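You operate a simulated robot arm through the tools that you are given. There is no shell and no other tool.

The job below is to be done with a simulated robot arm. You get a single attempt, and the scene is never put back.

JOB
Press station 5 round: set the black desk knob to what the display shows.
Fine: switch on before the one push of the green button, switch off after it. Where these are worked on the way, their far stop is far enough and under half their travel is too little: power switch on the blue desk.

The check looks at the end state, three seconds after you hand in, the way a careful person would. Anything else that was tipped, shoved, dropped, spilled or broken makes it a failure.

ROBOT AND FRAMES
A 6-joint arm with a fingered hand, fixed in place. Base frame: the origin is on the floor under the middle of its stand, x ahead of it, y to its left, z up. Units: mm, degrees, N and s.
With the tool pointing down near the work surface it reaches from about 100 to 420 mm from the base axis. Its first joint turns from -166.0 to 166.0 degrees. Payload 2.3 kg.
Tool frame: the origin (TCP) lies between the finger pads and is the grasp point; the fingertips stand 22 mm ahead of it; z points along the fingers, y is the line along which they close. The gripper opens to 112 mm; its body begins 60 mm behind the TCP. The gripper is a hand of 3 fingers: y runs from the thumb to the fingers, the wrist lies at [0, 0, -218] in the tool frame, and closing takes about 1.5 s.
Orientation is that of the tool frame in the base frame, as [roll, pitch, yaw] about the fixed x, y, z axes, in that order (R = Rz(yaw) Ry(pitch) Rx(roll)). With the fingers straight down and closing along the base's y, the tool's x points along the base's -x, its y along +y and its z along -z.

CONTROLS
- The arm moves only by the tool drive_tool. Its argument "motion" is a list of rows, each an object of numbers (a shift or turn left out is 0, a gripper value left out holds the last): "tx", "ty", "tz": the shift along the tool's x, y, z in mm; "rx", "ry", "rz": the turn, a rotation vector about the tool's x, y, z in degrees. In form: [{"tx": .., "ty": .., "tz": .., "rx": .., "ry": .., "rz": ..}, ...]. A call has 1 to 20 rows; each row shifts and turns the commanded pose from where the row before left it, along the tool's axes as they then stand. "gripper" is the gripper command, from -1 (fully open) to 1 (shut), values between in proportion, set as the call begins (left out, the last holds). A row lasts 0.2 s, in which the tool goes at most 50 mm and 8.6 degrees; a call with a longer step from one row to the next is refused whole, and so is a gripper value outside its range. Where a pose cannot be reached the arm comes as near as it can. A force on the tool above 40 N (or 10 N above the force at the start of the call, whichever is more), or a blocked arm, ends the call early, and 0.2 s more pass. The fingers move at their own pace (about 72 mm/s each) and stop on an object; they squeeze with about 23 N. The grip force told is the motor's: it shows also when the fingers shut on nothing. Time passes only in rows, and 0.2 s behind the last, so rows that do not move let the fingers close. It gives the time, the measured TCP pose, the force on the tool (base axes), the opening and the grip force at its end, in the units of the frame above (readings bear some noise), with the torque about the TCP (base axes, N m) and any sound that the robot's microphone picked up.
- Cameras (640 x 400 px; columns grow to the right, rows downward): "scene" is fixed at [61.6, -511.6, 1568.2]; the picture's right is [0.57, -0.82, 0.00], its down [-0.67, -0.47, -0.57] and it looks along [0.47, 0.33, -0.82] (base axes); focal length 315 px, centre (320, 200). "wrist" rides on the gripper at [66, 3, -80] in the tool frame; the picture's right is [-0.05, 1.00, 0.00], its down [-0.77, -0.04, -0.64] and it looks along [-0.63, -0.03, 0.77] (tool axes); focal length 275 px, centre (320, 200). There is no depth. A picture from a camera that has moved, and an enlarged one, comes with that camera's place and axes in the base frame and with its lens. The place of the scene camera against the robot may be out by one fixed shift of up to 25 mm in any direction.
- camera(camera): a new picture of that camera. The clock stands still meanwhile.
- raise_lower(by): slides the trunk up (or, below 0, down) by that many mm; the arm rides with it, the base frame stays. It gives what a move gives, with no picture.
- set_fingers(finger1, finger2, thumb_bend): sets how far each is bent, from 0 (flat) to 1 (curled in); at 0.3 the hand is open as for a grip, at 0.7 the pads meet at the TCP. One left out holds its place. A second passes; each finger stops where it meets its share of the squeeze, and holds until it gets a number again. A gripper value or a shape takes the hand back. It gives what a move gives, with no picture; readings hold the bend of each and the force on the fingers (four entries, about 0 where the hand has none), thumb and palm.
- preshape(shape): the hand has 3 fingers and takes this shape, open, in about a second: jaw (thumb against the fingers, like two jaws); tri (thumb and two fingers); tip (a fingertip pinch); poke (one finger out to press); point (the index stretched); flat (the hand flat); cup (the hand cupped); fist (a fist). The gripper value then closes the fingers along that shape, each until it touches; the sizes above hold for jaw. It gives what a move gives, with no picture.
- inspect(camera, box): a new picture of the part [left, top, right, bottom] of that camera's present view, enlarged. The clock stands still meanwhile.
- job_done(): hands the job in; it is judged then, once.

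Nothing tells you positions but the pictures and the camera data. Unless the task says otherwise, let go and move clear before handing in.

The tools are called after "Call:" as a command line: name --argument value ..., lists and objects as JSON in quotes. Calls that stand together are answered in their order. drive_tool: Moves the arm, as the interface text tells. Its arguments: {"type":"object","properties":{"motion":{"type":"array"},"gripper":{"type":"number"}},"required":["motion"]} The other tools are called the same way: raise_lower (by) moves the trunk up or down; preshape (shape) gives the hand a shape; set_fingers (finger1, finger2, thumb_bend) moves the fingers one by one; camera (camera) takes a picture; inspect (camera, box) takes an enlarged picture of a part of a camera's view; job_done () hands the job in.

At the start:

```text
clock: 0.0
ee_pos: [245.9, -154.4, 1158.8]
tcp_rot: [-179.9, 0.1, 179.9]
force: [-1.5, -0.1, -0.2]
wrist_torque: [0.0, 0.0, 0.01]
grip_width: 112.0
finger_force: 0.0
shape: jaw
bend: [0.3, 0.3, 0.3]
finger forces: [0.1, 0.0, 0.0, 0.1, 0.0, 0.1]
trunk travel left (down, up): [-525.0, 65.0]
```

scene: 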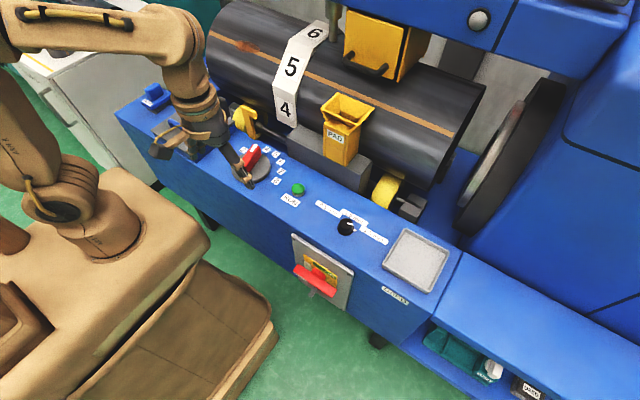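
wrist: 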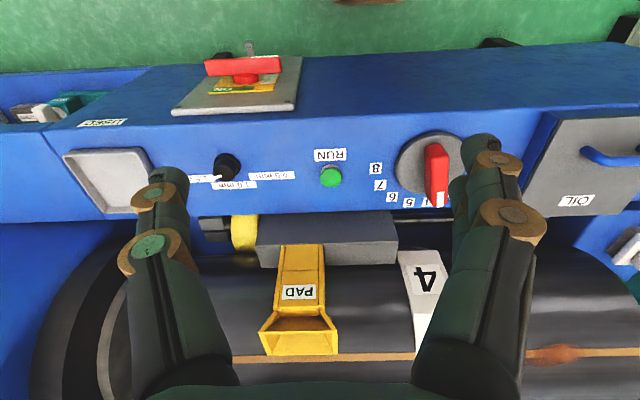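

I see a blue desk with a red selector, a green RUN button, a black knob with labels, a red power switch on a front plate and a numbered drum. I'll look closer at each before moving.

Call:
inspect --camera "scene" --box '[220, 130, 320, 220]'

Call:
inspect --camera "scene" --box '[280, 180, 460, 310]'

Call:
inspect --camera "wrist" --box '[60, 40, 320, 220]'

Call:
inspect --camera "wrist" --box '[300, 100, 640, 320]'

Call:
inspect --camera "scene" --box '[200, 0, 480, 180]'

Call:
inspect --camera "scene" --box '[360, 260, 640, 400]'

```text
4.44 times, centred on (270, 175) of scene
camera zoom: at [61.6, -511.6, 1568.2], right [0.57, -0.82, 0.0], down [-0.67, -0.47, -0.57], along [0.47, 0.33, -0.82], focal length 1398 px, centre (542, 311)
```

zoom: 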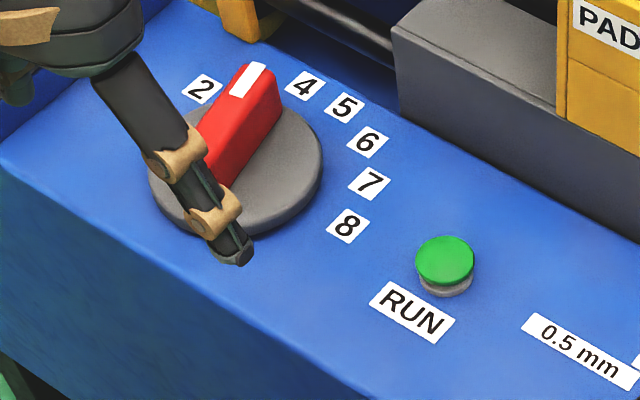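

```text
3.08 times, centred on (370, 245) of scene
camera zoom: at [61.6, -511.6, 1568.2], right [0.57, -0.82, 0.0], down [-0.67, -0.47, -0.57], along [0.47, 0.33, -0.82], focal length 968 px, centre (166, 62)
```

zoom: 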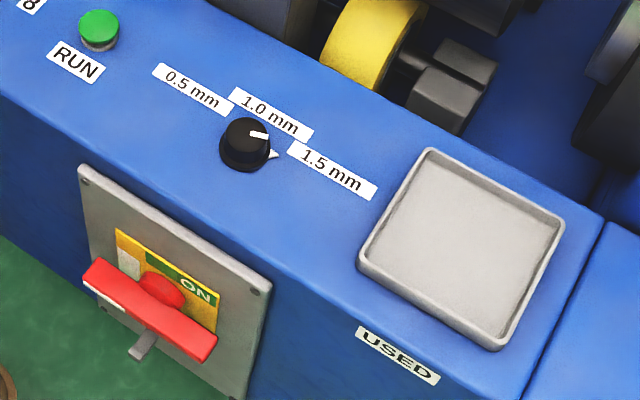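

```text
2.22 times, centred on (190, 130) of wrist
camera zoom: at [180.0, -151.9, 1241.0], right [0.05, 1.0, 0.0], down [0.77, -0.04, 0.64], along [0.64, -0.03, -0.77], focal length 612 px, centre (609, 356)
```

zoom: 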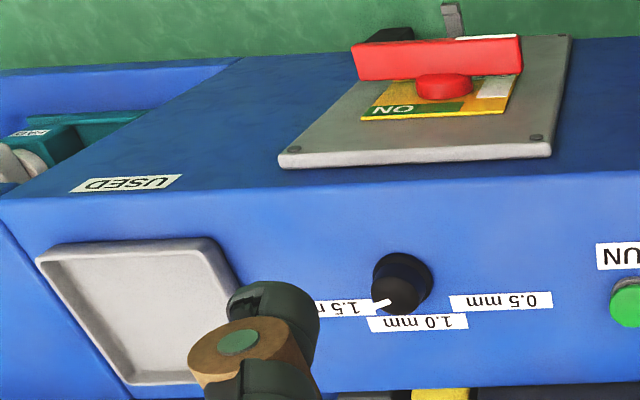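

```text
1.82 times, centred on (470, 210) of wrist
camera zoom: at [180.0, -151.9, 1241.0], right [0.05, 1.0, 0.0], down [0.77, -0.04, 0.64], along [0.64, -0.03, -0.77], focal length 500 px, centre (47, 182)
```

zoom: 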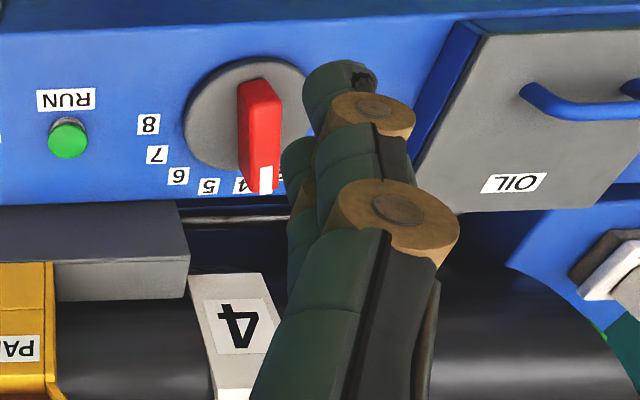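

```text
2.22 times, centred on (340, 90) of scene
camera zoom: at [61.6, -511.6, 1568.2], right [0.57, -0.82, 0.0], down [-0.67, -0.47, -0.57], along [0.47, 0.33, -0.82], focal length 699 px, centre (276, 444)
```

zoom: 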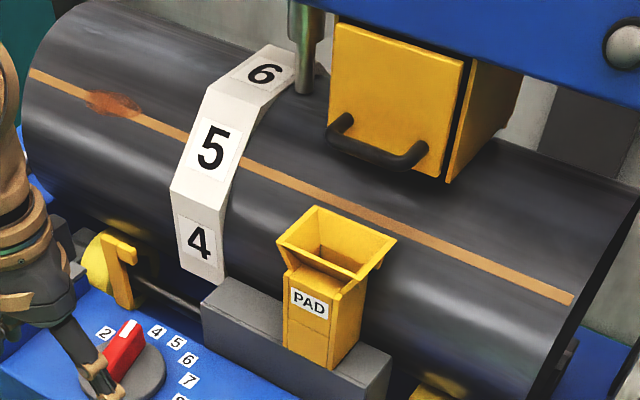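

```text
2.29 times, centred on (500, 330) of scene
camera zoom: at [61.6, -511.6, 1568.2], right [0.57, -0.82, 0.0], down [-0.67, -0.47, -0.57], along [0.47, 0.33, -0.82], focal length 719 px, centre (-91, -97)
```

zoom: 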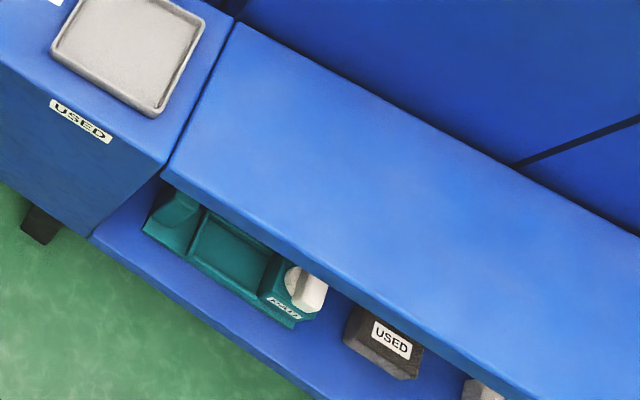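

The selector seems to point at 3, the knob sits between 1.0 and 1.5 mm, and no display is in view yet. I'll tilt the hand up to look for the display.

Call:
drive_tool --motion '[{"ry": -8}, {"ry": -8}, {"ry": -8}, {"ry": -8}, {"ry": -8}]'

Call:
camera --camera "wrist"

Call:
camera --camera "scene"

```text
clock: 1.2
ee_pos: [298.9, -105.8, 1176.7]
tcp_rot: [-179.8, 40.0, 179.7]
force: [-0.8, -0.4, -0.2]
wrist_torque: [0.01, 0.01, 0.0]
grip_width: 111.9
finger_force: 0.0
shape: jaw
bend: [0.3, 0.3, 0.3]
finger forces: [0.1, 0.1, 0.1, 0.1, 0.0, 0.0]
out of reach, approached as far as the arm can: row 3, 4, 5
trunk travel left (down, up): [-525.0, 65.0]
```

```text
taken
camera wrist: at [196.3, -102.1, 1196.9], right [0.04, 1.0, 0.03], down [0.18, -0.03, 0.98], along [0.98, -0.04, -0.18], focal length 275 px, centre (320, 200)
```

wrist: 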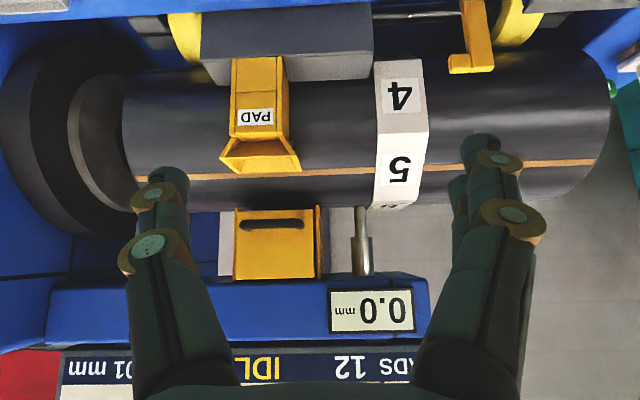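

```text
taken
```

scene: 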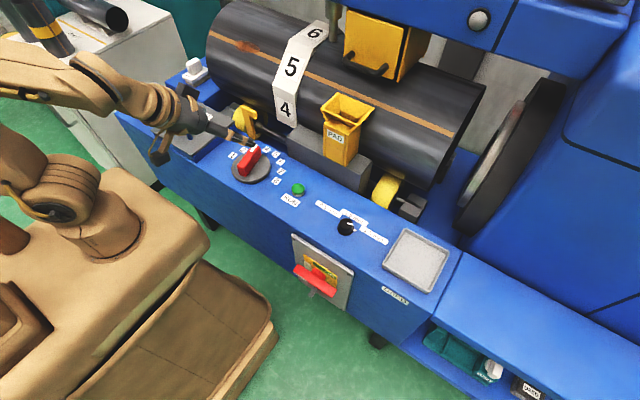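

A small "0.0 mm" gauge and part of a bigger screen ("IDLE", "PADS 12") are visible above the drum. I'll tilt further up to read the whole screen.

Call:
drive_tool --motion '[{"ry": -6, "tz": -20}, {"ry": -6, "tz": -20}, {"ry": -6, "tz": -20}, {"ry": -6, "tz": -20}]'

Call:
camera --camera "wrist"

```text
clock: 2.2
ee_pos: [300.4, -50.3, 1207.2]
tcp_rot: [165.8, 53.1, 166.5]
force: [1.0, 0.9, 0.2]
wrist_torque: [0.02, 0.0, 0.01]
grip_width: 112.0
finger_force: 0.0
shape: jaw
bend: [0.3, 0.3, 0.3]
finger forces: [0.0, 0.0, 0.0, 0.1, 0.0, 0.1]
out of reach, approached as far as the arm can: row 1, 2, 3, 4
trunk travel left (down, up): [-525.0, 65.0]
stopped in row 4: the arm was blocked; the commanded pose is now the measured one
```

```text
taken
camera wrist: at [197.2, -41.8, 1201.9], right [0.06, 0.98, 0.19], down [-0.07, -0.18, 0.98], along [1.0, -0.07, 0.05], focal length 275 px, centre (320, 200)
```

wrist: 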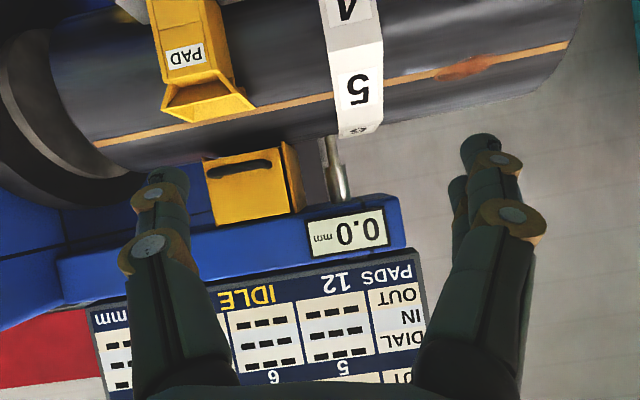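

The screen is a table of stations with rows labelled DIAL, IN, OUT. I'll zoom and get a better view.

Call:
inspect --camera "wrist" --box '[80, 180, 440, 400]'

Call:
raise_lower --by 60

Call:
camera --camera "wrist"

```text
1.78 times, centred on (260, 290) of wrist
camera zoom: at [197.2, -41.8, 1201.9], right [0.06, 0.98, 0.19], down [-0.07, -0.18, 0.98], along [1.0, -0.07, 0.05], focal length 489 px, centre (427, 40)
```

zoom: 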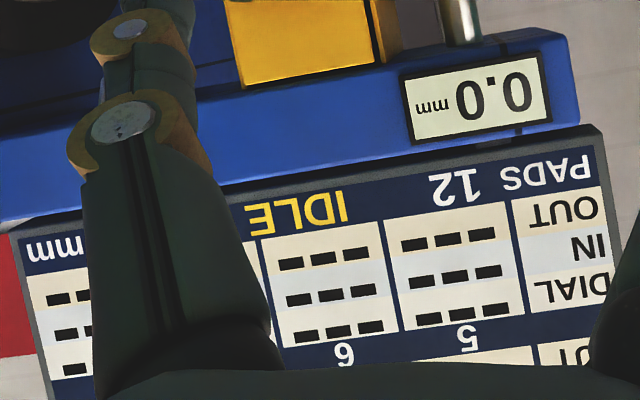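

```text
clock: 3.2
ee_pos: [301.9, -48.5, 1267.4]
tcp_rot: [165.9, 53.1, 166.5]
force: [-1.3, -0.1, 0.5]
wrist_torque: [-0.03, 0.03, 0.0]
grip_width: 111.9
finger_force: 0.1
shape: jaw
bend: [0.3, 0.3, 0.3]
finger forces: [0.0, 0.0, 0.0, 0.0, 0.0, 0.0]
trunk travel left (down, up): [-585.0, 5.0]
```

```text
taken
camera wrist: at [197.3, -41.7, 1261.9], right [0.06, 0.98, 0.18], down [-0.07, -0.18, 0.98], along [1.0, -0.07, 0.05], focal length 275 px, centre (320, 200)
```

wrist: 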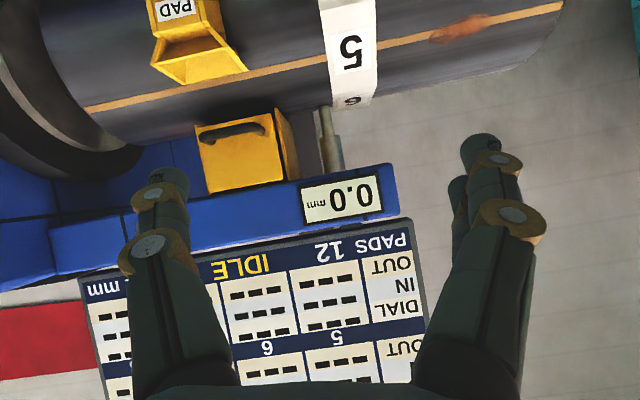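

The screen's lower half (in my flipped view) is hidden by the hand. I'll reach a bit further forward while tilting up more.

Call:
drive_tool --motion '[{"tz": 30, "tx": -10}, {"tz": 30, "tx": -10}, {"ry": -6, "tz": 10}, {"ry": -6, "tz": 10}, {"ry": -6, "tz": 10}]'

Call:
camera --camera "wrist"

```text
clock: 4.4
ee_pos: [352.5, -11.5, 1326.5]
tcp_rot: [155.1, 70.5, 154.3]
force: [0.7, -1.1, 0.4]
wrist_torque: [0.02, 0.0, 0.01]
grip_width: 111.9
finger_force: 0.2
shape: jaw
bend: [0.3, 0.3, 0.3]
finger forces: [0.1, 0.0, 0.1, 0.1, 0.0, 0.0]
out of reach, approached as far as the arm can: row 3, 4, 5
trunk travel left (down, up): [-585.0, 5.0]
```

```text
taken
camera wrist: at [257.0, -0.4, 1288.5], right [0.05, 0.98, 0.18], down [-0.37, -0.15, 0.91], along [0.93, -0.11, 0.36], focal length 275 px, centre (320, 200)
```

wrist: 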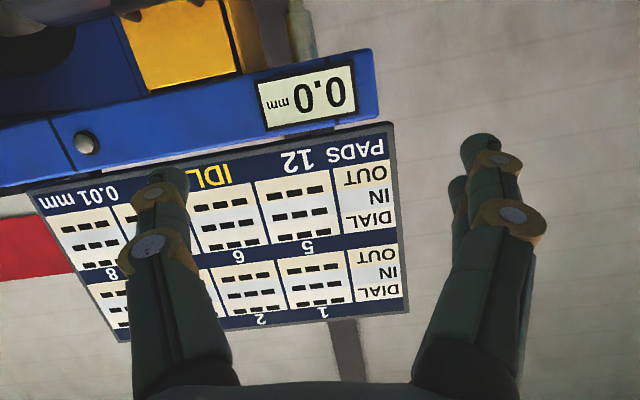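

Call:
inspect --camera "wrist" --box '[20, 30, 440, 360]'

```text
1.21 times, centred on (230, 195) of wrist
camera zoom: at [257.0, -0.4, 1288.5], right [0.05, 0.98, 0.18], down [-0.37, -0.15, 0.91], along [0.93, -0.11, 0.36], focal length 334 px, centre (429, 206)
```

zoom: 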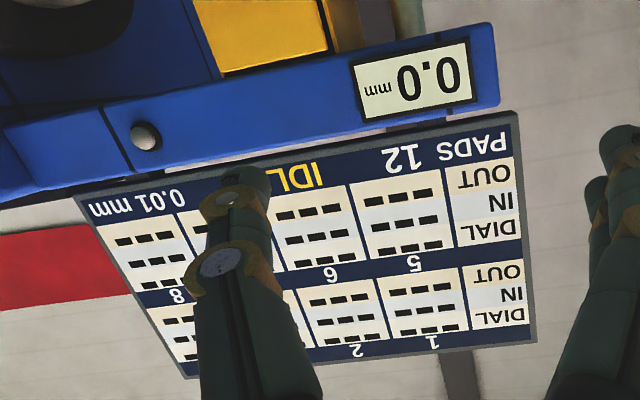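

The display is a table for stations 1–8 (all blank for now), plus a "0.0 mm" gauge. I'll turn the hand back down and look at the desk controls from above.

Call:
drive_tool --motion '[{"rz": -8}, {"ry": 8}, {"ry": 8}, {"ry": 8}, {"ry": 8}, {"ry": 8}]'

```text
clock: 5.8
ee_pos: [354.0, -4.3, 1328.6]
tcp_rot: [178.9, 37.0, -178.8]
force: [0.3, 0.3, 0.1]
wrist_torque: [0.0, -0.02, -0.01]
grip_width: 111.9
finger_force: 0.0
shape: jaw
bend: [0.3, 0.3, 0.3]
finger forces: [0.0, 0.0, 0.1, 0.1, 0.1, 0.1]
out of reach, approached as far as the arm can: row 1, 2
trunk travel left (down, up): [-585.0, 5.0]
```

The arm is back in a clean orientation. Now I'll descend toward the desk to look at the selector and knob.

Call:
drive_tool --motion '[{"tx": 22, "ty": -18, "tz": 24}, {"tx": 22, "ty": -18, "tz": 24}, {"tx": 22, "ty": -18, "tz": 24}, {"tx": 22, "ty": -18, "tz": 24}, {"tx": 22, "ty": -18, "tz": 24}, {"tx": 22, "ty": -18, "tz": 24, "ry": 8}, {"tx": 22, "ty": -18, "tz": 24, "ry": 8}]'

Call:
camera --camera "wrist"

```text
clock: 7.4
ee_pos: [334.7, -124.0, 1109.1]
tcp_rot: [179.0, 21.0, -178.3]
force: [-0.7, 0.3, 0.2]
wrist_torque: [-0.01, 0.02, 0.03]
grip_width: 112.0
finger_force: 0.1
shape: jaw
bend: [0.3, 0.3, 0.3]
finger forces: [0.0, 0.1, 0.1, 0.0, 0.0, 0.0]
out of reach, approached as far as the arm can: row 5
trunk travel left (down, up): [-585.0, 5.0]
```

```text
taken
camera wrist: at [245.1, -126.3, 1160.0], right [0.01, 1.0, 0.03], down [0.49, -0.03, 0.87], along [0.87, 0.01, -0.49], focal length 275 px, centre (320, 200)
```

wrist: 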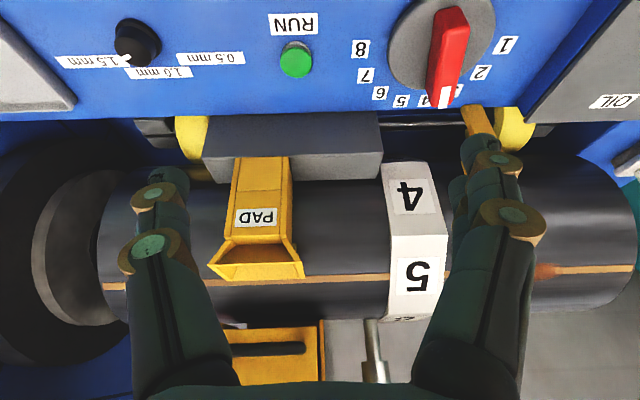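

Now I can see all the dial numbers. I'll bring the hand vertical and lower for parallax to fix the positions.

Call:
drive_tool --motion '[{"ry": 8}, {"ry": 8}, {"ry": 5}, {"tz": 35, "ty": 8}, {"tz": 35, "ty": 8}, {"tz": 35, "ty": 8}]'

Call:
camera --camera "wrist"

Call:
camera --camera "scene"

```text
clock: 8.8
ee_pos: [337.6, -97.3, 1005.2]
tcp_rot: [179.1, 0.1, -178.0]
force: [0.1, 0.1, -0.4]
wrist_torque: [-0.02, -0.03, 0.03]
grip_width: 111.9
finger_force: 0.1
shape: jaw
bend: [0.3, 0.3, 0.3]
finger forces: [0.0, 0.0, 0.0, 0.0, 0.0, 0.0]
trunk travel left (down, up): [-585.0, 5.0]
```

```text
taken
camera wrist: at [269.9, -98.9, 1085.8], right [0.01, 1.0, 0.02], down [0.77, -0.02, 0.64], along [0.64, 0.01, -0.77], focal length 275 px, centre (320, 200)
```

wrist: 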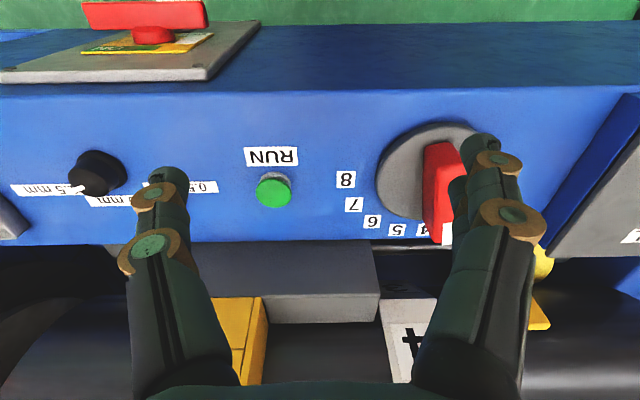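

```text
taken
```

scene: 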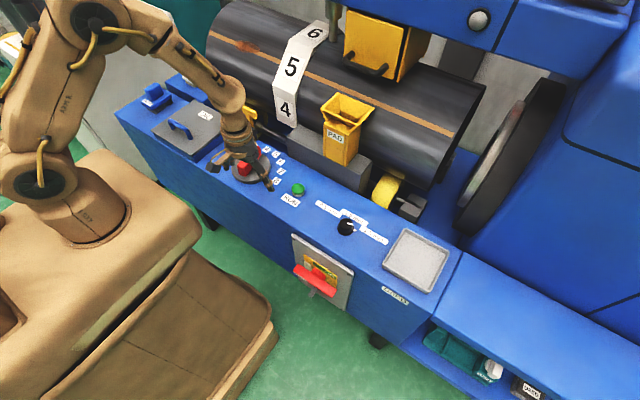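

The positions come out consistently: RUN button near [447, -146, 855], selector centre near [437, 16], numbers 25° apart. I'll centre the camera over the selector to measure its handle angle.

Call:
drive_tool --motion '[{"ty": 38, "rz": 1}, {"ty": 38}, {"ty": 38}]'

Call:
camera --camera "wrist"

```text
clock: 9.6
ee_pos: [330.7, 19.0, 1005.8]
tcp_rot: [179.0, 0.2, -179.0]
force: [-1.1, 0.4, 0.3]
wrist_torque: [0.0, 0.01, -0.01]
grip_width: 111.9
finger_force: 0.0
shape: jaw
bend: [0.3, 0.3, 0.3]
finger forces: [0.0, 0.0, 0.0, 0.0, 0.0, 0.0]
trunk travel left (down, up): [-585.0, 5.0]
```

```text
taken
camera wrist: at [264.1, 19.0, 1086.0], right [0.03, 1.0, 0.02], down [0.77, -0.03, 0.64], along [0.64, -0.01, -0.77], focal length 275 px, centre (320, 200)
```

wrist: 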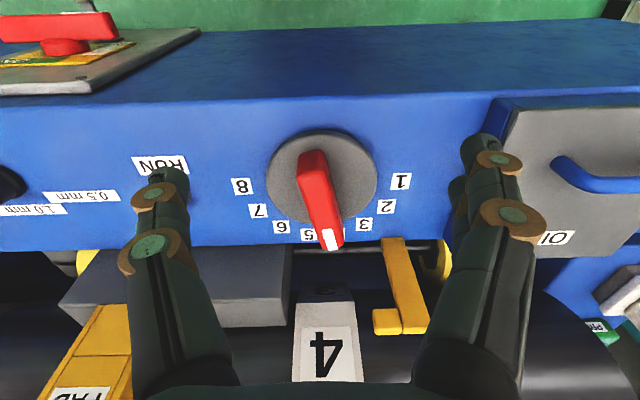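

From here 3 and 5 are both visible, so the pointer covers 4, and I need a 25° turn to reach 5. Zooming in.

Call:
inspect --camera "wrist" --box '[220, 110, 430, 260]'

```text
2.67 times, centred on (325, 185) of wrist
camera zoom: at [264.1, 19.0, 1086.0], right [0.03, 1.0, 0.02], down [0.77, -0.03, 0.64], along [0.64, -0.01, -0.77], focal length 734 px, centre (307, 240)
```

zoom: 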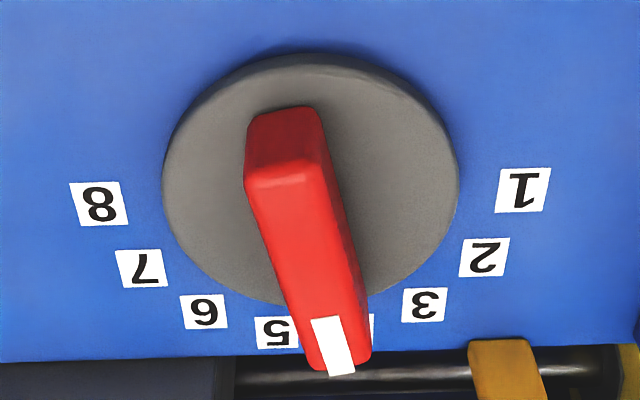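

The handle is a tall bar about 95 × 23 mm, top near z 896, axis near (436, 18), pointing about 12° (at 4). I'll move above it with the fingers aligned across the bar and check reach.

Call:
drive_tool --motion '[{"tx": -35, "ty": -1}, {"tx": -35, "ty": -1}, {"tx": -35, "ty": -1}, {"rz": -5.5}, {"rz": -5.5}]'

Call:
camera --camera "wrist"

```text
clock: 10.8
ee_pos: [436.7, 16.1, 1006.2]
tcp_rot: [179.2, 0.3, -167.9]
force: [-0.2, 0.1, -0.1]
wrist_torque: [-0.01, -0.01, -0.01]
grip_width: 111.6
finger_force: 0.0
shape: jaw
bend: [0.3, 0.3, 0.3]
finger forces: [0.0, 0.0, 0.1, 0.2, 0.1, 0.1]
trunk travel left (down, up): [-585.0, 5.0]
```

```text
taken
camera wrist: at [371.4, 3.4, 1086.3], right [-0.16, 0.99, 0.02], down [0.76, 0.12, 0.64], along [0.63, 0.12, -0.77], focal length 275 px, centre (320, 200)
```

wrist: 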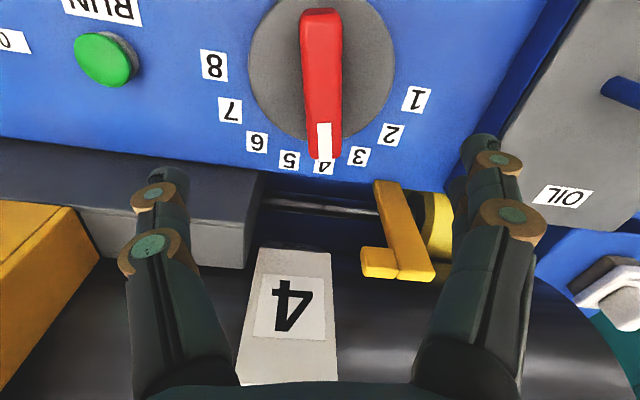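

Vertical reach over the dial works and the fingers are aligned to the bar. I'll descend straddling it.

Call:
drive_tool --motion '[{"tz": 30, "ty": 1}, {"tz": 30, "ty": 1}, {"tz": 30}, {"tz": 26}]'

Call:
camera --camera "wrist"

Call:
inspect --camera "scene" --box '[180, 90, 320, 220]'

```text
clock: 11.8
ee_pos: [438.5, 20.0, 890.1]
tcp_rot: [179.1, 0.4, -168.0]
force: [-0.1, 0.3, 0.5]
wrist_torque: [0.01, 0.03, -0.02]
grip_width: 111.8
finger_force: 0.1
shape: jaw
bend: [0.3, 0.3, 0.3]
finger forces: [0.0, 0.1, 0.0, 0.0, 0.0, 0.0]
trunk travel left (down, up): [-585.0, 5.0]
```

```text
taken
camera wrist: at [372.7, 7.9, 969.8], right [-0.16, 0.99, 0.02], down [0.76, 0.12, 0.64], along [0.63, 0.12, -0.77], focal length 275 px, centre (320, 200)
```

wrist: 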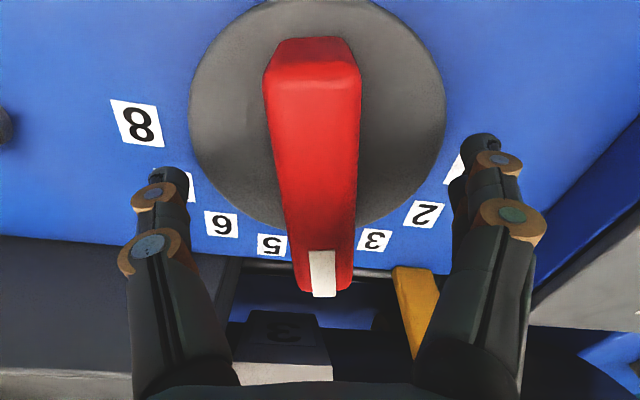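

```text
3.08 times, centred on (250, 155) of scene
camera zoom: at [61.6, -511.6, 1568.2], right [0.57, -0.82, 0.0], down [-0.67, -0.47, -0.57], along [0.47, 0.33, -0.82], focal length 968 px, centre (535, 338)
```

zoom: 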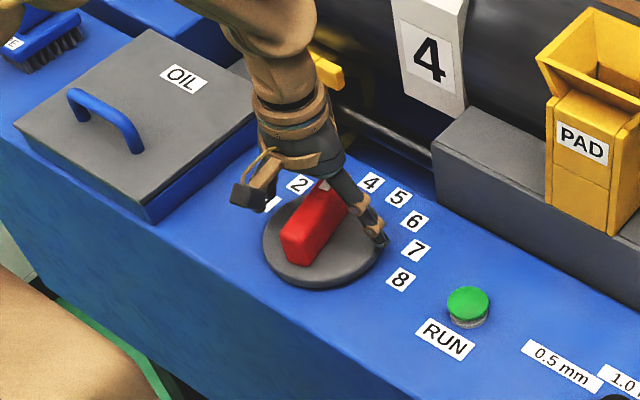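

The bar lies centred between the fingers. I'll lower slightly and close on it.

Call:
drive_tool --motion '[{"tz": 6}, {}]'

Call:
drive_tool --motion '[{}, {}, {}, {}, {}, {}, {}, {}, {}]' --gripper 1

Call:
camera --camera "wrist"

```text
clock: 12.4
ee_pos: [437.8, 21.8, 882.3]
tcp_rot: [179.1, 0.3, -168.0]
force: [-0.3, 0.1, -0.9]
wrist_torque: [0.01, 0.02, -0.01]
grip_width: 111.7
finger_force: 0.0
shape: jaw
bend: [0.3, 0.3, 0.3]
finger forces: [0.0, 0.1, 0.1, 0.1, 0.1, 0.0]
trunk travel left (down, up): [-585.0, 5.0]
```

```text
clock: 14.4
ee_pos: [438.0, 20.8, 883.5]
tcp_rot: [179.2, 0.3, -168.0]
force: [-1.3, -0.3, -2.7]
wrist_torque: [0.0, 0.01, 0.03]
grip_width: 20.7
finger_force: 22.9
shape: jaw
bend: [0.73, 0.73, 0.7]
finger forces: [10.3, 10.3, 0.0, 0.1, 20.6, 0.0]
trunk travel left (down, up): [-585.0, 5.0]
```

```text
taken
camera wrist: at [372.1, 8.0, 964.1], right [-0.16, 0.99, 0.02], down [0.76, 0.12, 0.64], along [0.63, 0.12, -0.77], focal length 275 px, centre (320, 200)
```

wrist: 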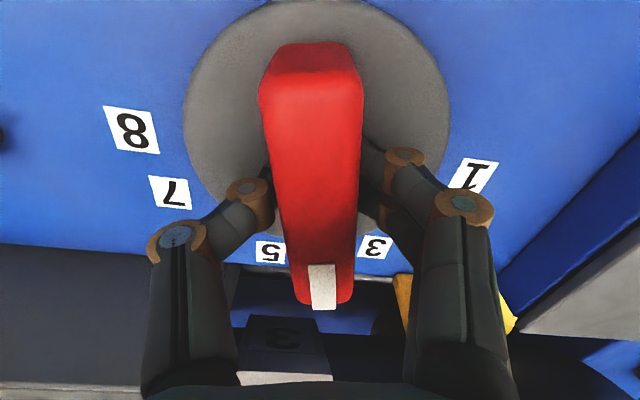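

Gripped (20.7 mm). Now I'll turn 25° clockwise (seen from above) toward 5.

Call:
drive_tool --motion '[{"rz": 5}, {"rz": 5}, {"rz": 5}, {"rz": 5}, {"rz": 5}, {}, {}]'

Call:
camera --camera "wrist"

```text
clock: 16.0
ee_pos: [437.2, 20.3, 882.7]
tcp_rot: [178.9, 0.0, 167.1]
force: [5.3, -3.0, 9.1]
wrist_torque: [-0.06, -0.06, -0.15]
grip_width: 20.4
finger_force: 23.2
shape: jaw
bend: [0.73, 0.73, 0.7]
finger forces: [12.3, 11.0, 0.1, 0.0, 26.5, 0.1]
trunk travel left (down, up): [-585.0, 5.0]
```

```text
taken
camera wrist: at [373.5, 35.5, 963.8], right [0.27, 0.96, 0.02], down [0.74, -0.22, 0.64], along [0.62, -0.16, -0.77], focal length 275 px, centre (320, 200)
```

wrist: 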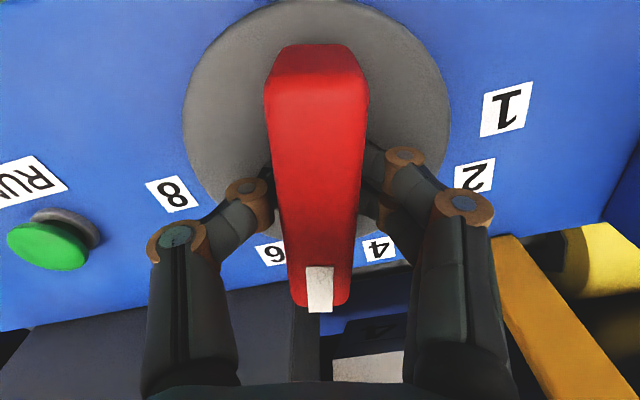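

The handle now sits between 4 and 6, i.e. on 5. I'll release, lift clear and check.

Call:
drive_tool --motion '[{}, {}, {}, {}, {}, {}, {}, {}]' --gripper -1

Call:
drive_tool --motion '[{"tz": -30}, {"tz": -30}, {"tz": -30}, {"tz": -30}]'

Call:
camera --camera "wrist"

```text
clock: 16.6
ee_pos: [439.7, 21.4, 881.9]
tcp_rot: [179.0, 0.1, 167.1]
force: [0.5, 0.3, -0.2]
wrist_torque: [0.0, -0.02, -0.02]
grip_width: 111.9
finger_force: 0.1
shape: jaw
bend: [0.3, 0.3, 0.3]
finger forces: [0.0, 0.0, 0.1, 0.0, 0.0, 0.0]
trunk travel left (down, up): [-585.0, 5.0]
stopped in row 2: the force on the tool passed its limit at 46 N (the readings are from after the stop); the commanded pose is now the measured one
```

```text
clock: 17.6
ee_pos: [438.1, 18.2, 1006.9]
tcp_rot: [179.0, 0.1, 167.1]
force: [0.4, 0.4, 0.2]
wrist_torque: [0.01, 0.0, -0.02]
grip_width: 111.9
finger_force: 0.1
shape: jaw
bend: [0.3, 0.3, 0.3]
finger forces: [0.1, 0.0, 0.1, 0.0, 0.0, 0.0]
trunk travel left (down, up): [-585.0, 5.0]
```

```text
taken
camera wrist: at [373.6, 34.5, 1087.0], right [0.27, 0.96, 0.02], down [0.74, -0.22, 0.64], along [0.62, -0.16, -0.77], focal length 275 px, centre (320, 200)
```

wrist: 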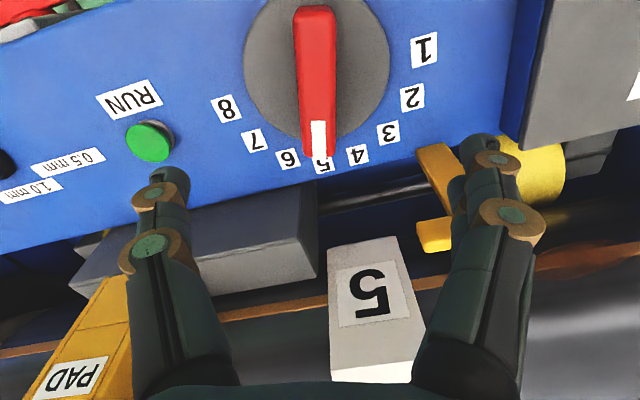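

The selector is on 5 and the drum has turned to 5. Now I'll go up and look at the display again.

Call:
drive_tool --motion '[{"rz": -6.5, "tz": -20}, {"rz": -6.5, "tz": -20}, {"tx": 12, "tz": -40, "ty": -3}, {"tx": 12, "tz": -40, "ty": -3}, {"tx": 12, "tz": -40, "ty": -3}, {"tx": 12, "tz": -40, "ty": -3}, {"tx": 12, "tz": -40, "ty": -3}, {"tx": 12, "tz": -40, "ty": -3}, {"tx": 12, "tz": -40, "ty": -3}]'

Call:
drive_tool --motion '[{"ry": -8}, {"ry": -8}, {"ry": -8}, {"ry": -8}, {"ry": -8}, {"ry": -8}, {"ry": -8}]'

Call:
camera --camera "wrist"

```text
clock: 19.6
ee_pos: [350.4, -8.8, 1326.5]
tcp_rot: [178.9, 0.5, -179.9]
force: [-0.1, 0.3, 0.3]
wrist_torque: [0.01, -0.05, 0.0]
grip_width: 111.7
finger_force: 0.0
shape: jaw
bend: [0.3, 0.3, 0.3]
finger forces: [0.1, 0.1, 0.0, 0.0, 0.0, 0.0]
trunk travel left (down, up): [-585.0, 5.0]
```

```text
clock: 21.2
ee_pos: [350.6, -7.2, 1323.4]
tcp_rot: [178.1, 56.4, 178.5]
force: [0.5, 0.7, 0.7]
wrist_torque: [0.01, 0.0, 0.01]
grip_width: 111.8
finger_force: 0.1
shape: jaw
bend: [0.3, 0.3, 0.3]
finger forces: [0.0, 0.0, 0.0, 0.0, 0.0, 0.1]
trunk travel left (down, up): [-585.0, 5.0]
```

```text
taken
camera wrist: at [247.3, -5.7, 1312.8], right [0.03, 1.0, 0.06], down [-0.1, -0.05, 0.99], along [0.99, -0.03, 0.1], focal length 275 px, centre (320, 200)
```

wrist: 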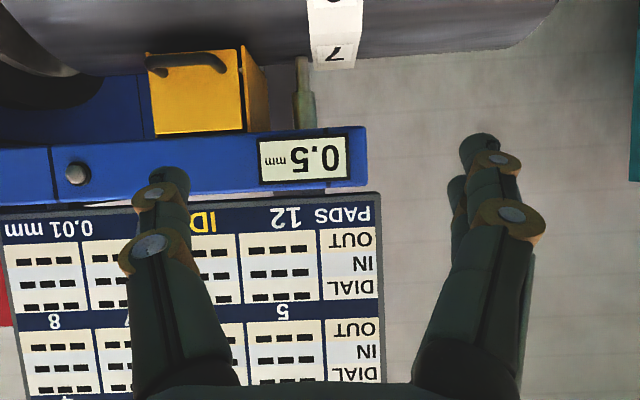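

Call:
inspect --camera "wrist" --box '[220, 110, 400, 230]'

```text
3.33 times, centred on (310, 170) of wrist
camera zoom: at [247.3, -5.7, 1312.8], right [0.03, 1.0, 0.06], down [-0.1, -0.05, 0.99], along [0.99, -0.03, 0.1], focal length 918 px, centre (353, 300)
```

zoom: 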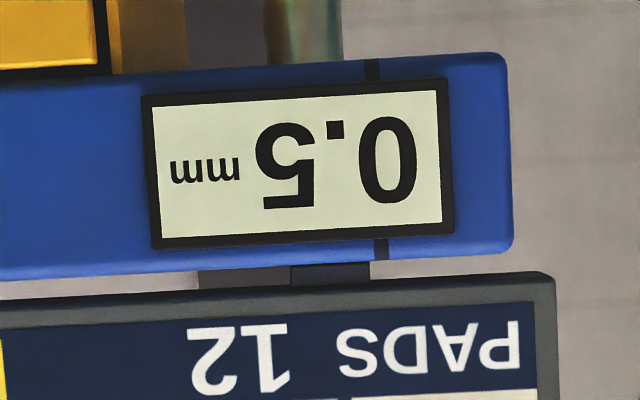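

The display reads 0.5 mm for station 5, so the knob must go to 0.5 mm. I'll fold back down and look closely at the knob, near (413, -310).

Call:
drive_tool --motion '[{"ry": 8}, {"ry": 8}, {"ry": 8}, {"ry": 8}, {"ry": 8}, {"ry": 8}, {"ry": 8}, {"rz": 7.4}, {"rz": 7.4}, {"rz": 7.4}, {"rz": 7.4}, {"rz": 7.4}]'

Call:
drive_tool --motion '[{"tx": -13, "ty": -22.8, "tz": 36}, {"tx": -13, "ty": -22.8, "tz": 36}, {"tx": -13, "ty": -22.8, "tz": 36}, {"tx": -13, "ty": -22.8, "tz": 36}, {"tx": -13, "ty": -22.8, "tz": 36}, {"tx": -13, "ty": -22.8, "tz": 36}, {"tx": -13, "ty": -22.8, "tz": 36}, {"tx": -13, "ty": -22.8, "tz": 36}, {"tx": -13, "ty": -22.8, "tz": 36}]'

Call:
camera --camera "wrist"

Call:
camera --camera "scene"

```text
clock: 23.8
ee_pos: [351.9, -7.5, 1322.9]
tcp_rot: [179.0, -0.4, 143.0]
force: [-1.0, 0.2, 0.1]
wrist_torque: [-0.02, 0.01, -0.01]
grip_width: 112.0
finger_force: 0.0
shape: jaw
bend: [0.3, 0.3, 0.3]
finger forces: [0.1, 0.0, 0.0, 0.1, 0.2, 0.0]
trunk travel left (down, up): [-585.0, 5.0]
```

```text
clock: 25.8
ee_pos: [324.9, -235.2, 992.8]
tcp_rot: [178.9, -0.3, 143.0]
force: [-0.5, 0.0, -0.8]
wrist_torque: [-0.01, 0.01, -0.01]
grip_width: 111.7
finger_force: 0.0
shape: jaw
bend: [0.3, 0.3, 0.3]
finger forces: [0.0, 0.1, 0.1, 0.0, 0.0, 0.0]
trunk travel left (down, up): [-585.0, 5.0]
```

```text
taken
camera wrist: at [272.2, -195.8, 1074.8], right [0.64, 0.77, 0.02], down [0.59, -0.5, 0.63], along [0.5, -0.39, -0.78], focal length 275 px, centre (320, 200)
```

wrist: 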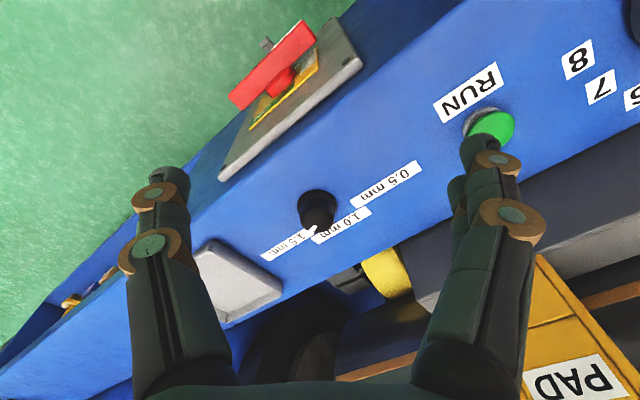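

```text
taken
```

scene: 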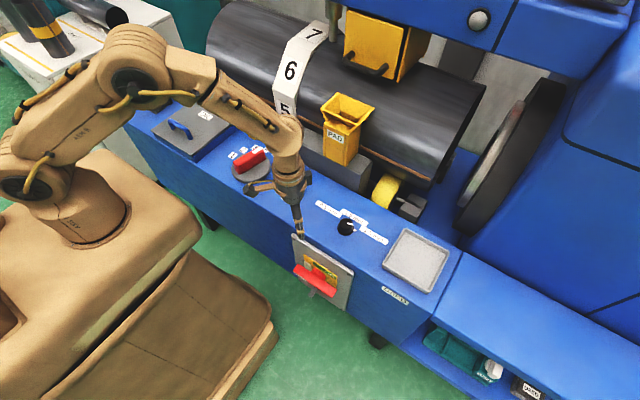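

Call:
inspect --camera "wrist" --box '[240, 140, 440, 280]'

Call:
inspect --camera "scene" --box '[300, 190, 400, 260]'

Call:
inspect --camera "wrist" --box '[200, 0, 380, 190]'

```text
2.86 times, centred on (340, 210) of wrist
camera zoom: at [272.2, -195.8, 1074.8], right [0.64, 0.77, 0.02], down [0.59, -0.5, 0.63], along [0.5, -0.39, -0.78], focal length 786 px, centre (263, 171)
```

zoom: 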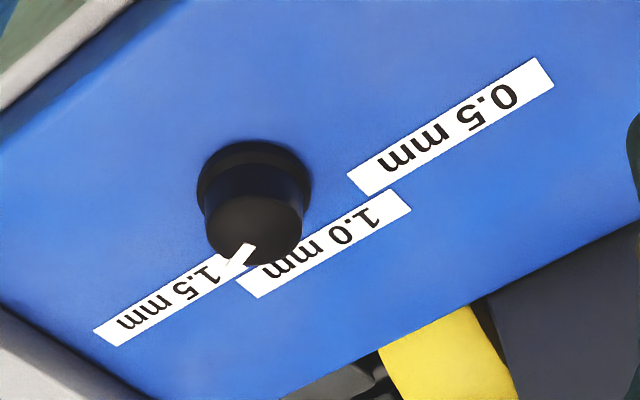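

```text
5.71 times, centred on (350, 225) of scene
camera zoom: at [61.6, -511.6, 1568.2], right [0.57, -0.82, 0.0], down [-0.67, -0.47, -0.57], along [0.47, 0.33, -0.82], focal length 1798 px, centre (149, 57)
```

zoom: 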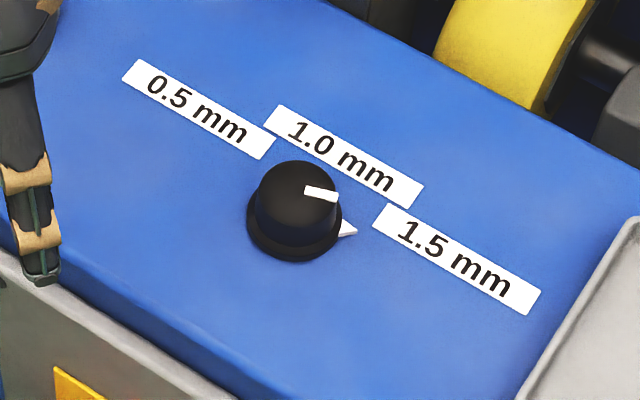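

```text
2.11 times, centred on (290, 95) of wrist
camera zoom: at [272.2, -195.8, 1074.8], right [0.64, 0.77, 0.02], down [0.59, -0.5, 0.63], along [0.5, -0.39, -0.78], focal length 580 px, centre (383, 421)
```

zoom: 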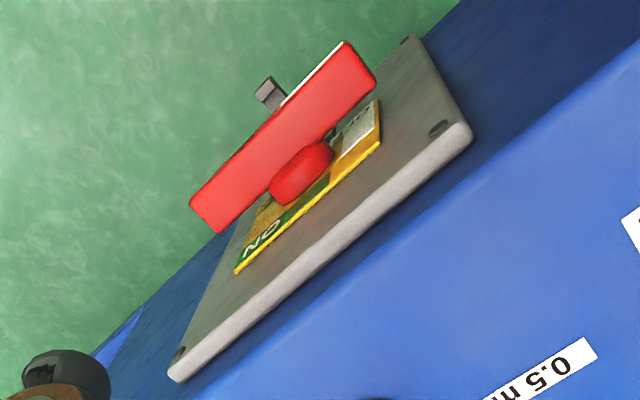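

The knob is a skirted round knob (body ~35 mm, top z≈869) near (420, -318), pointing at 1.5 (about -60°). 0.5 is at about +60°, so it needs about +120°. I'll test how far vertical reach goes toward it.

Call:
drive_tool --motion '[{"tx": -31.7, "ty": -1.8}, {"tx": -31.7, "ty": -1.8}, {"tx": -31.7, "ty": -1.8}, {"tx": -31.7, "ty": -1.8}]'

Call:
camera --camera "wrist"

```text
clock: 26.8
ee_pos: [394.0, -290.7, 995.4]
tcp_rot: [179.1, -0.3, 143.1]
force: [-0.1, 0.7, -0.1]
wrist_torque: [0.04, -0.01, 0.02]
grip_width: 112.0
finger_force: 0.1
shape: jaw
bend: [0.3, 0.3, 0.3]
finger forces: [0.1, 0.1, 0.0, 0.1, 0.0, 0.0]
out of reach, approached as far as the arm can: row 3, 4
trunk travel left (down, up): [-585.0, 5.0]
```

```text
taken
camera wrist: at [342.3, -249.3, 1077.2], right [0.64, 0.77, 0.02], down [0.59, -0.5, 0.63], along [0.49, -0.39, -0.78], focal length 275 px, centre (320, 200)
```

wrist: 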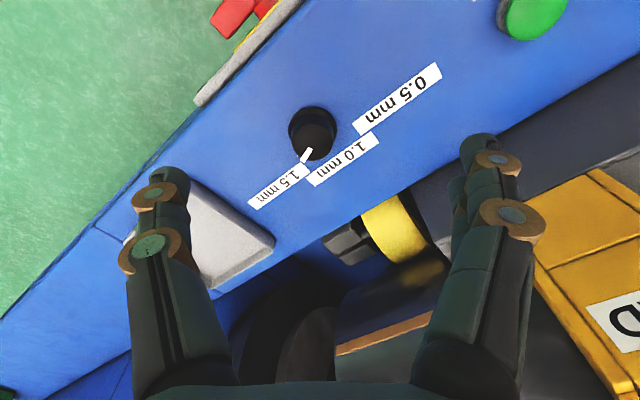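

Vertical reach ends at about 490 mm radius, so a 10–15° outward tilt will get me to the knob (528 mm). I'll zoom for its precise position.

Call:
inspect --camera "wrist" --box '[240, 50, 450, 220]'

```text
2.35 times, centred on (345, 135) of wrist
camera zoom: at [342.3, -249.3, 1077.2], right [0.64, 0.77, 0.02], down [0.59, -0.5, 0.63], along [0.49, -0.39, -0.78], focal length 648 px, centre (261, 353)
```

zoom: 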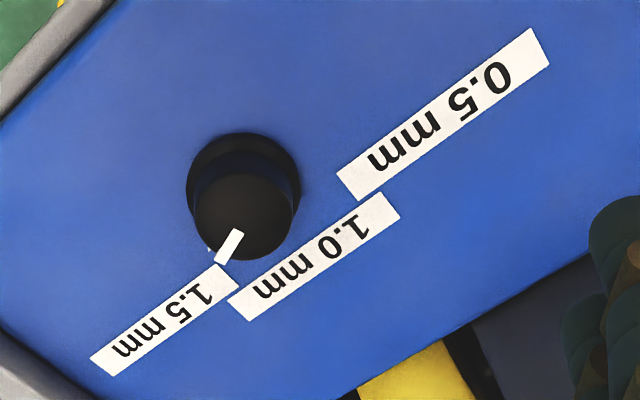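

The knob axis is at about (420, -317). I'll lower to just above knob height to see whether reach improves there.

Call:
drive_tool --motion '[{"tz": 30}, {"tz": 30}, {"tz": 33}, {}]'

```text
clock: 27.8
ee_pos: [388.0, -278.9, 904.0]
tcp_rot: [179.0, -0.4, 143.1]
force: [0.5, 0.0, 0.2]
wrist_torque: [-0.03, -0.03, 0.01]
grip_width: 112.0
finger_force: 0.0
shape: jaw
bend: [0.3, 0.3, 0.3]
finger forces: [0.1, 0.0, 0.0, 0.0, 0.0, 0.0]
out of reach, approached as far as the arm can: row 2, 3
trunk travel left (down, up): [-585.0, 5.0]
```

Lower gives less reach: the shoulder is at about z 1230, so lowering the trunk ~130 mm will help. First I'll lift and try the three-finger shape for the round knob.

Call:
drive_tool --motion '[{"tz": -40}, {"tz": -40}, {"tx": 20, "tz": -20}, {"tx": 20, "tz": -20}]'

Call:
preshape --shape "tri"

Call:
camera --camera "wrist"

Call:
inspect --camera "scene" --box '[250, 130, 410, 300]'

```text
clock: 28.8
ee_pos: [354.7, -255.4, 1028.0]
tcp_rot: [179.0, -0.2, 143.0]
force: [0.6, 0.0, 0.4]
wrist_torque: [0.02, 0.05, 0.0]
grip_width: 112.1
finger_force: 0.1
shape: jaw
bend: [0.3, 0.3, 0.3]
finger forces: [0.1, 0.0, 0.1, 0.1, 0.0, 0.1]
trunk travel left (down, up): [-585.0, 5.0]
```

```text
clock: 29.7
ee_pos: [353.8, -255.5, 1026.8]
tcp_rot: [179.0, -0.3, 143.1]
force: [0.0, 0.0, -0.1]
wrist_torque: [-0.01, 0.04, 0.01]
grip_width: 111.7
finger_force: 0.1
shape: tri
bend: [0.3, 0.3, 0.3]
finger forces: [0.0, 0.0, 0.0, 0.1, 0.1, 0.1]
trunk travel left (down, up): [-585.0, 5.0]
```

```text
taken
camera wrist: at [303.0, -215.4, 1107.8], right [0.64, 0.77, 0.02], down [0.59, -0.5, 0.63], along [0.5, -0.39, -0.78], focal length 275 px, centre (320, 200)
```

wrist: 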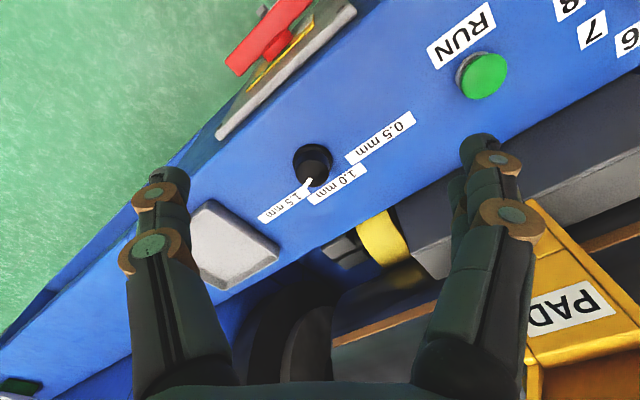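

```text
2.35 times, centred on (330, 215) of scene
camera zoom: at [61.6, -511.6, 1568.2], right [0.57, -0.82, 0.0], down [-0.67, -0.47, -0.57], along [0.47, 0.33, -0.82], focal length 740 px, centre (296, 165)
```

zoom: 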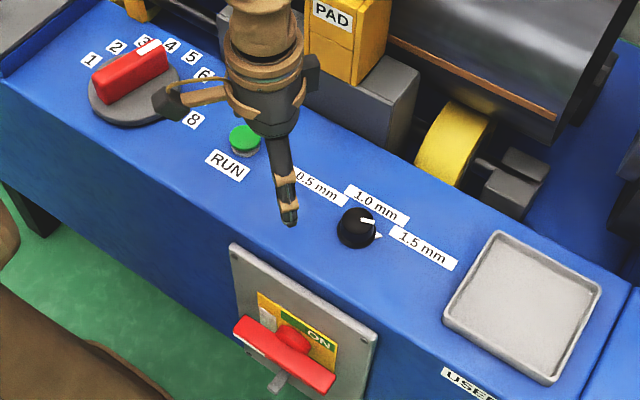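

"Tri" looks the same as jaw on this hand. Let me double-check the selector and the power switch with zooms.

Call:
inspect --camera "scene" --box '[215, 130, 315, 200]'

Call:
inspect --camera "scene" --box '[280, 220, 370, 320]'

Call:
inspect --camera "wrist" --box '[200, 0, 360, 140]'

```text
5.71 times, centred on (265, 165) of scene
camera zoom: at [61.6, -511.6, 1568.2], right [0.57, -0.82, 0.0], down [-0.67, -0.47, -0.57], along [0.47, 0.33, -0.82], focal length 1798 px, centre (634, 400)
```

zoom: 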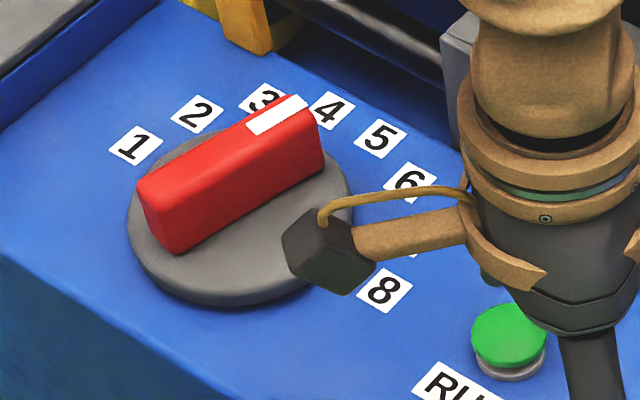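

```text
4.00 times, centred on (325, 270) of scene
camera zoom: at [61.6, -511.6, 1568.2], right [0.57, -0.82, 0.0], down [-0.67, -0.47, -0.57], along [0.47, 0.33, -0.82], focal length 1258 px, centre (300, -80)
```

zoom: 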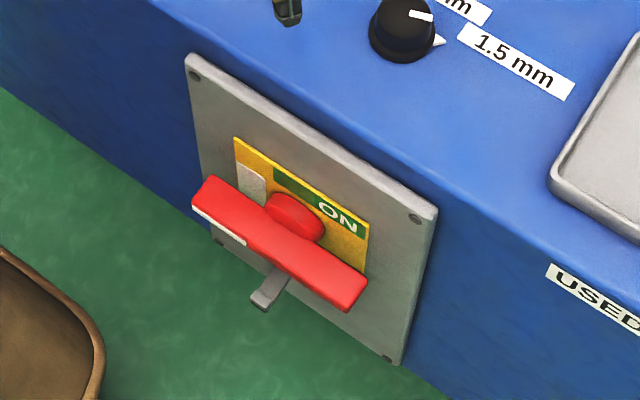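

```text
2.86 times, centred on (280, 70) of wrist
camera zoom: at [303.0, -215.4, 1107.8], right [0.64, 0.77, 0.02], down [0.59, -0.5, 0.63], along [0.5, -0.39, -0.78], focal length 786 px, centre (434, 571)
```

zoom: 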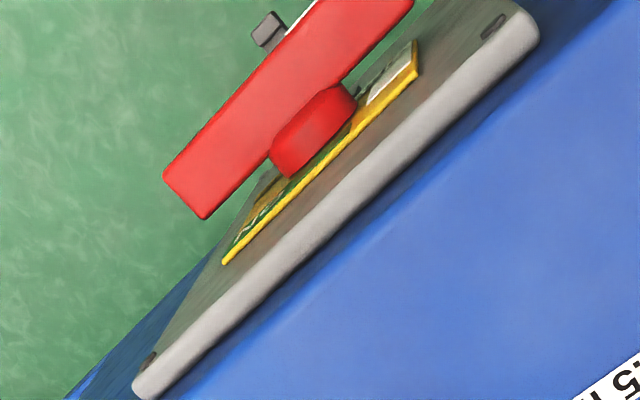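

The selector is on 5 and the power switch bar points to its left (OFF) side, ON at the top. I'll check finger spacing on the hand before gripping the knob.

Call:
inspect --camera "wrist" --box '[400, 110, 580, 400]'

Call:
inspect --camera "wrist" --box '[100, 110, 280, 400]'

```text
1.38 times, centred on (490, 255) of wrist
camera zoom: at [303.0, -215.4, 1107.8], right [0.64, 0.77, 0.02], down [0.59, -0.5, 0.63], along [0.5, -0.39, -0.78], focal length 380 px, centre (86, 124)
```

zoom: 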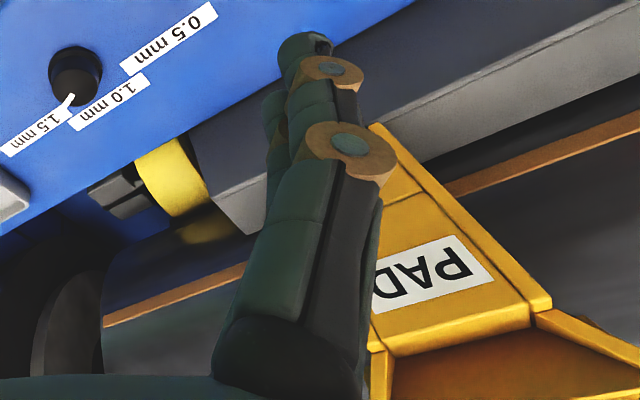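

```text
1.38 times, centred on (190, 255) of wrist
camera zoom: at [303.0, -215.4, 1107.8], right [0.64, 0.77, 0.02], down [0.59, -0.5, 0.63], along [0.5, -0.39, -0.78], focal length 380 px, centre (499, 124)
```

zoom: 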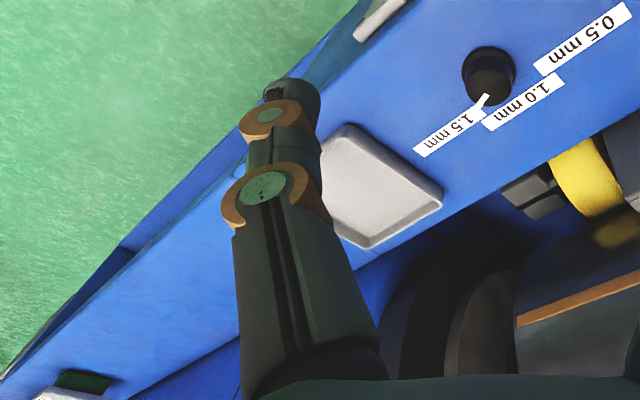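

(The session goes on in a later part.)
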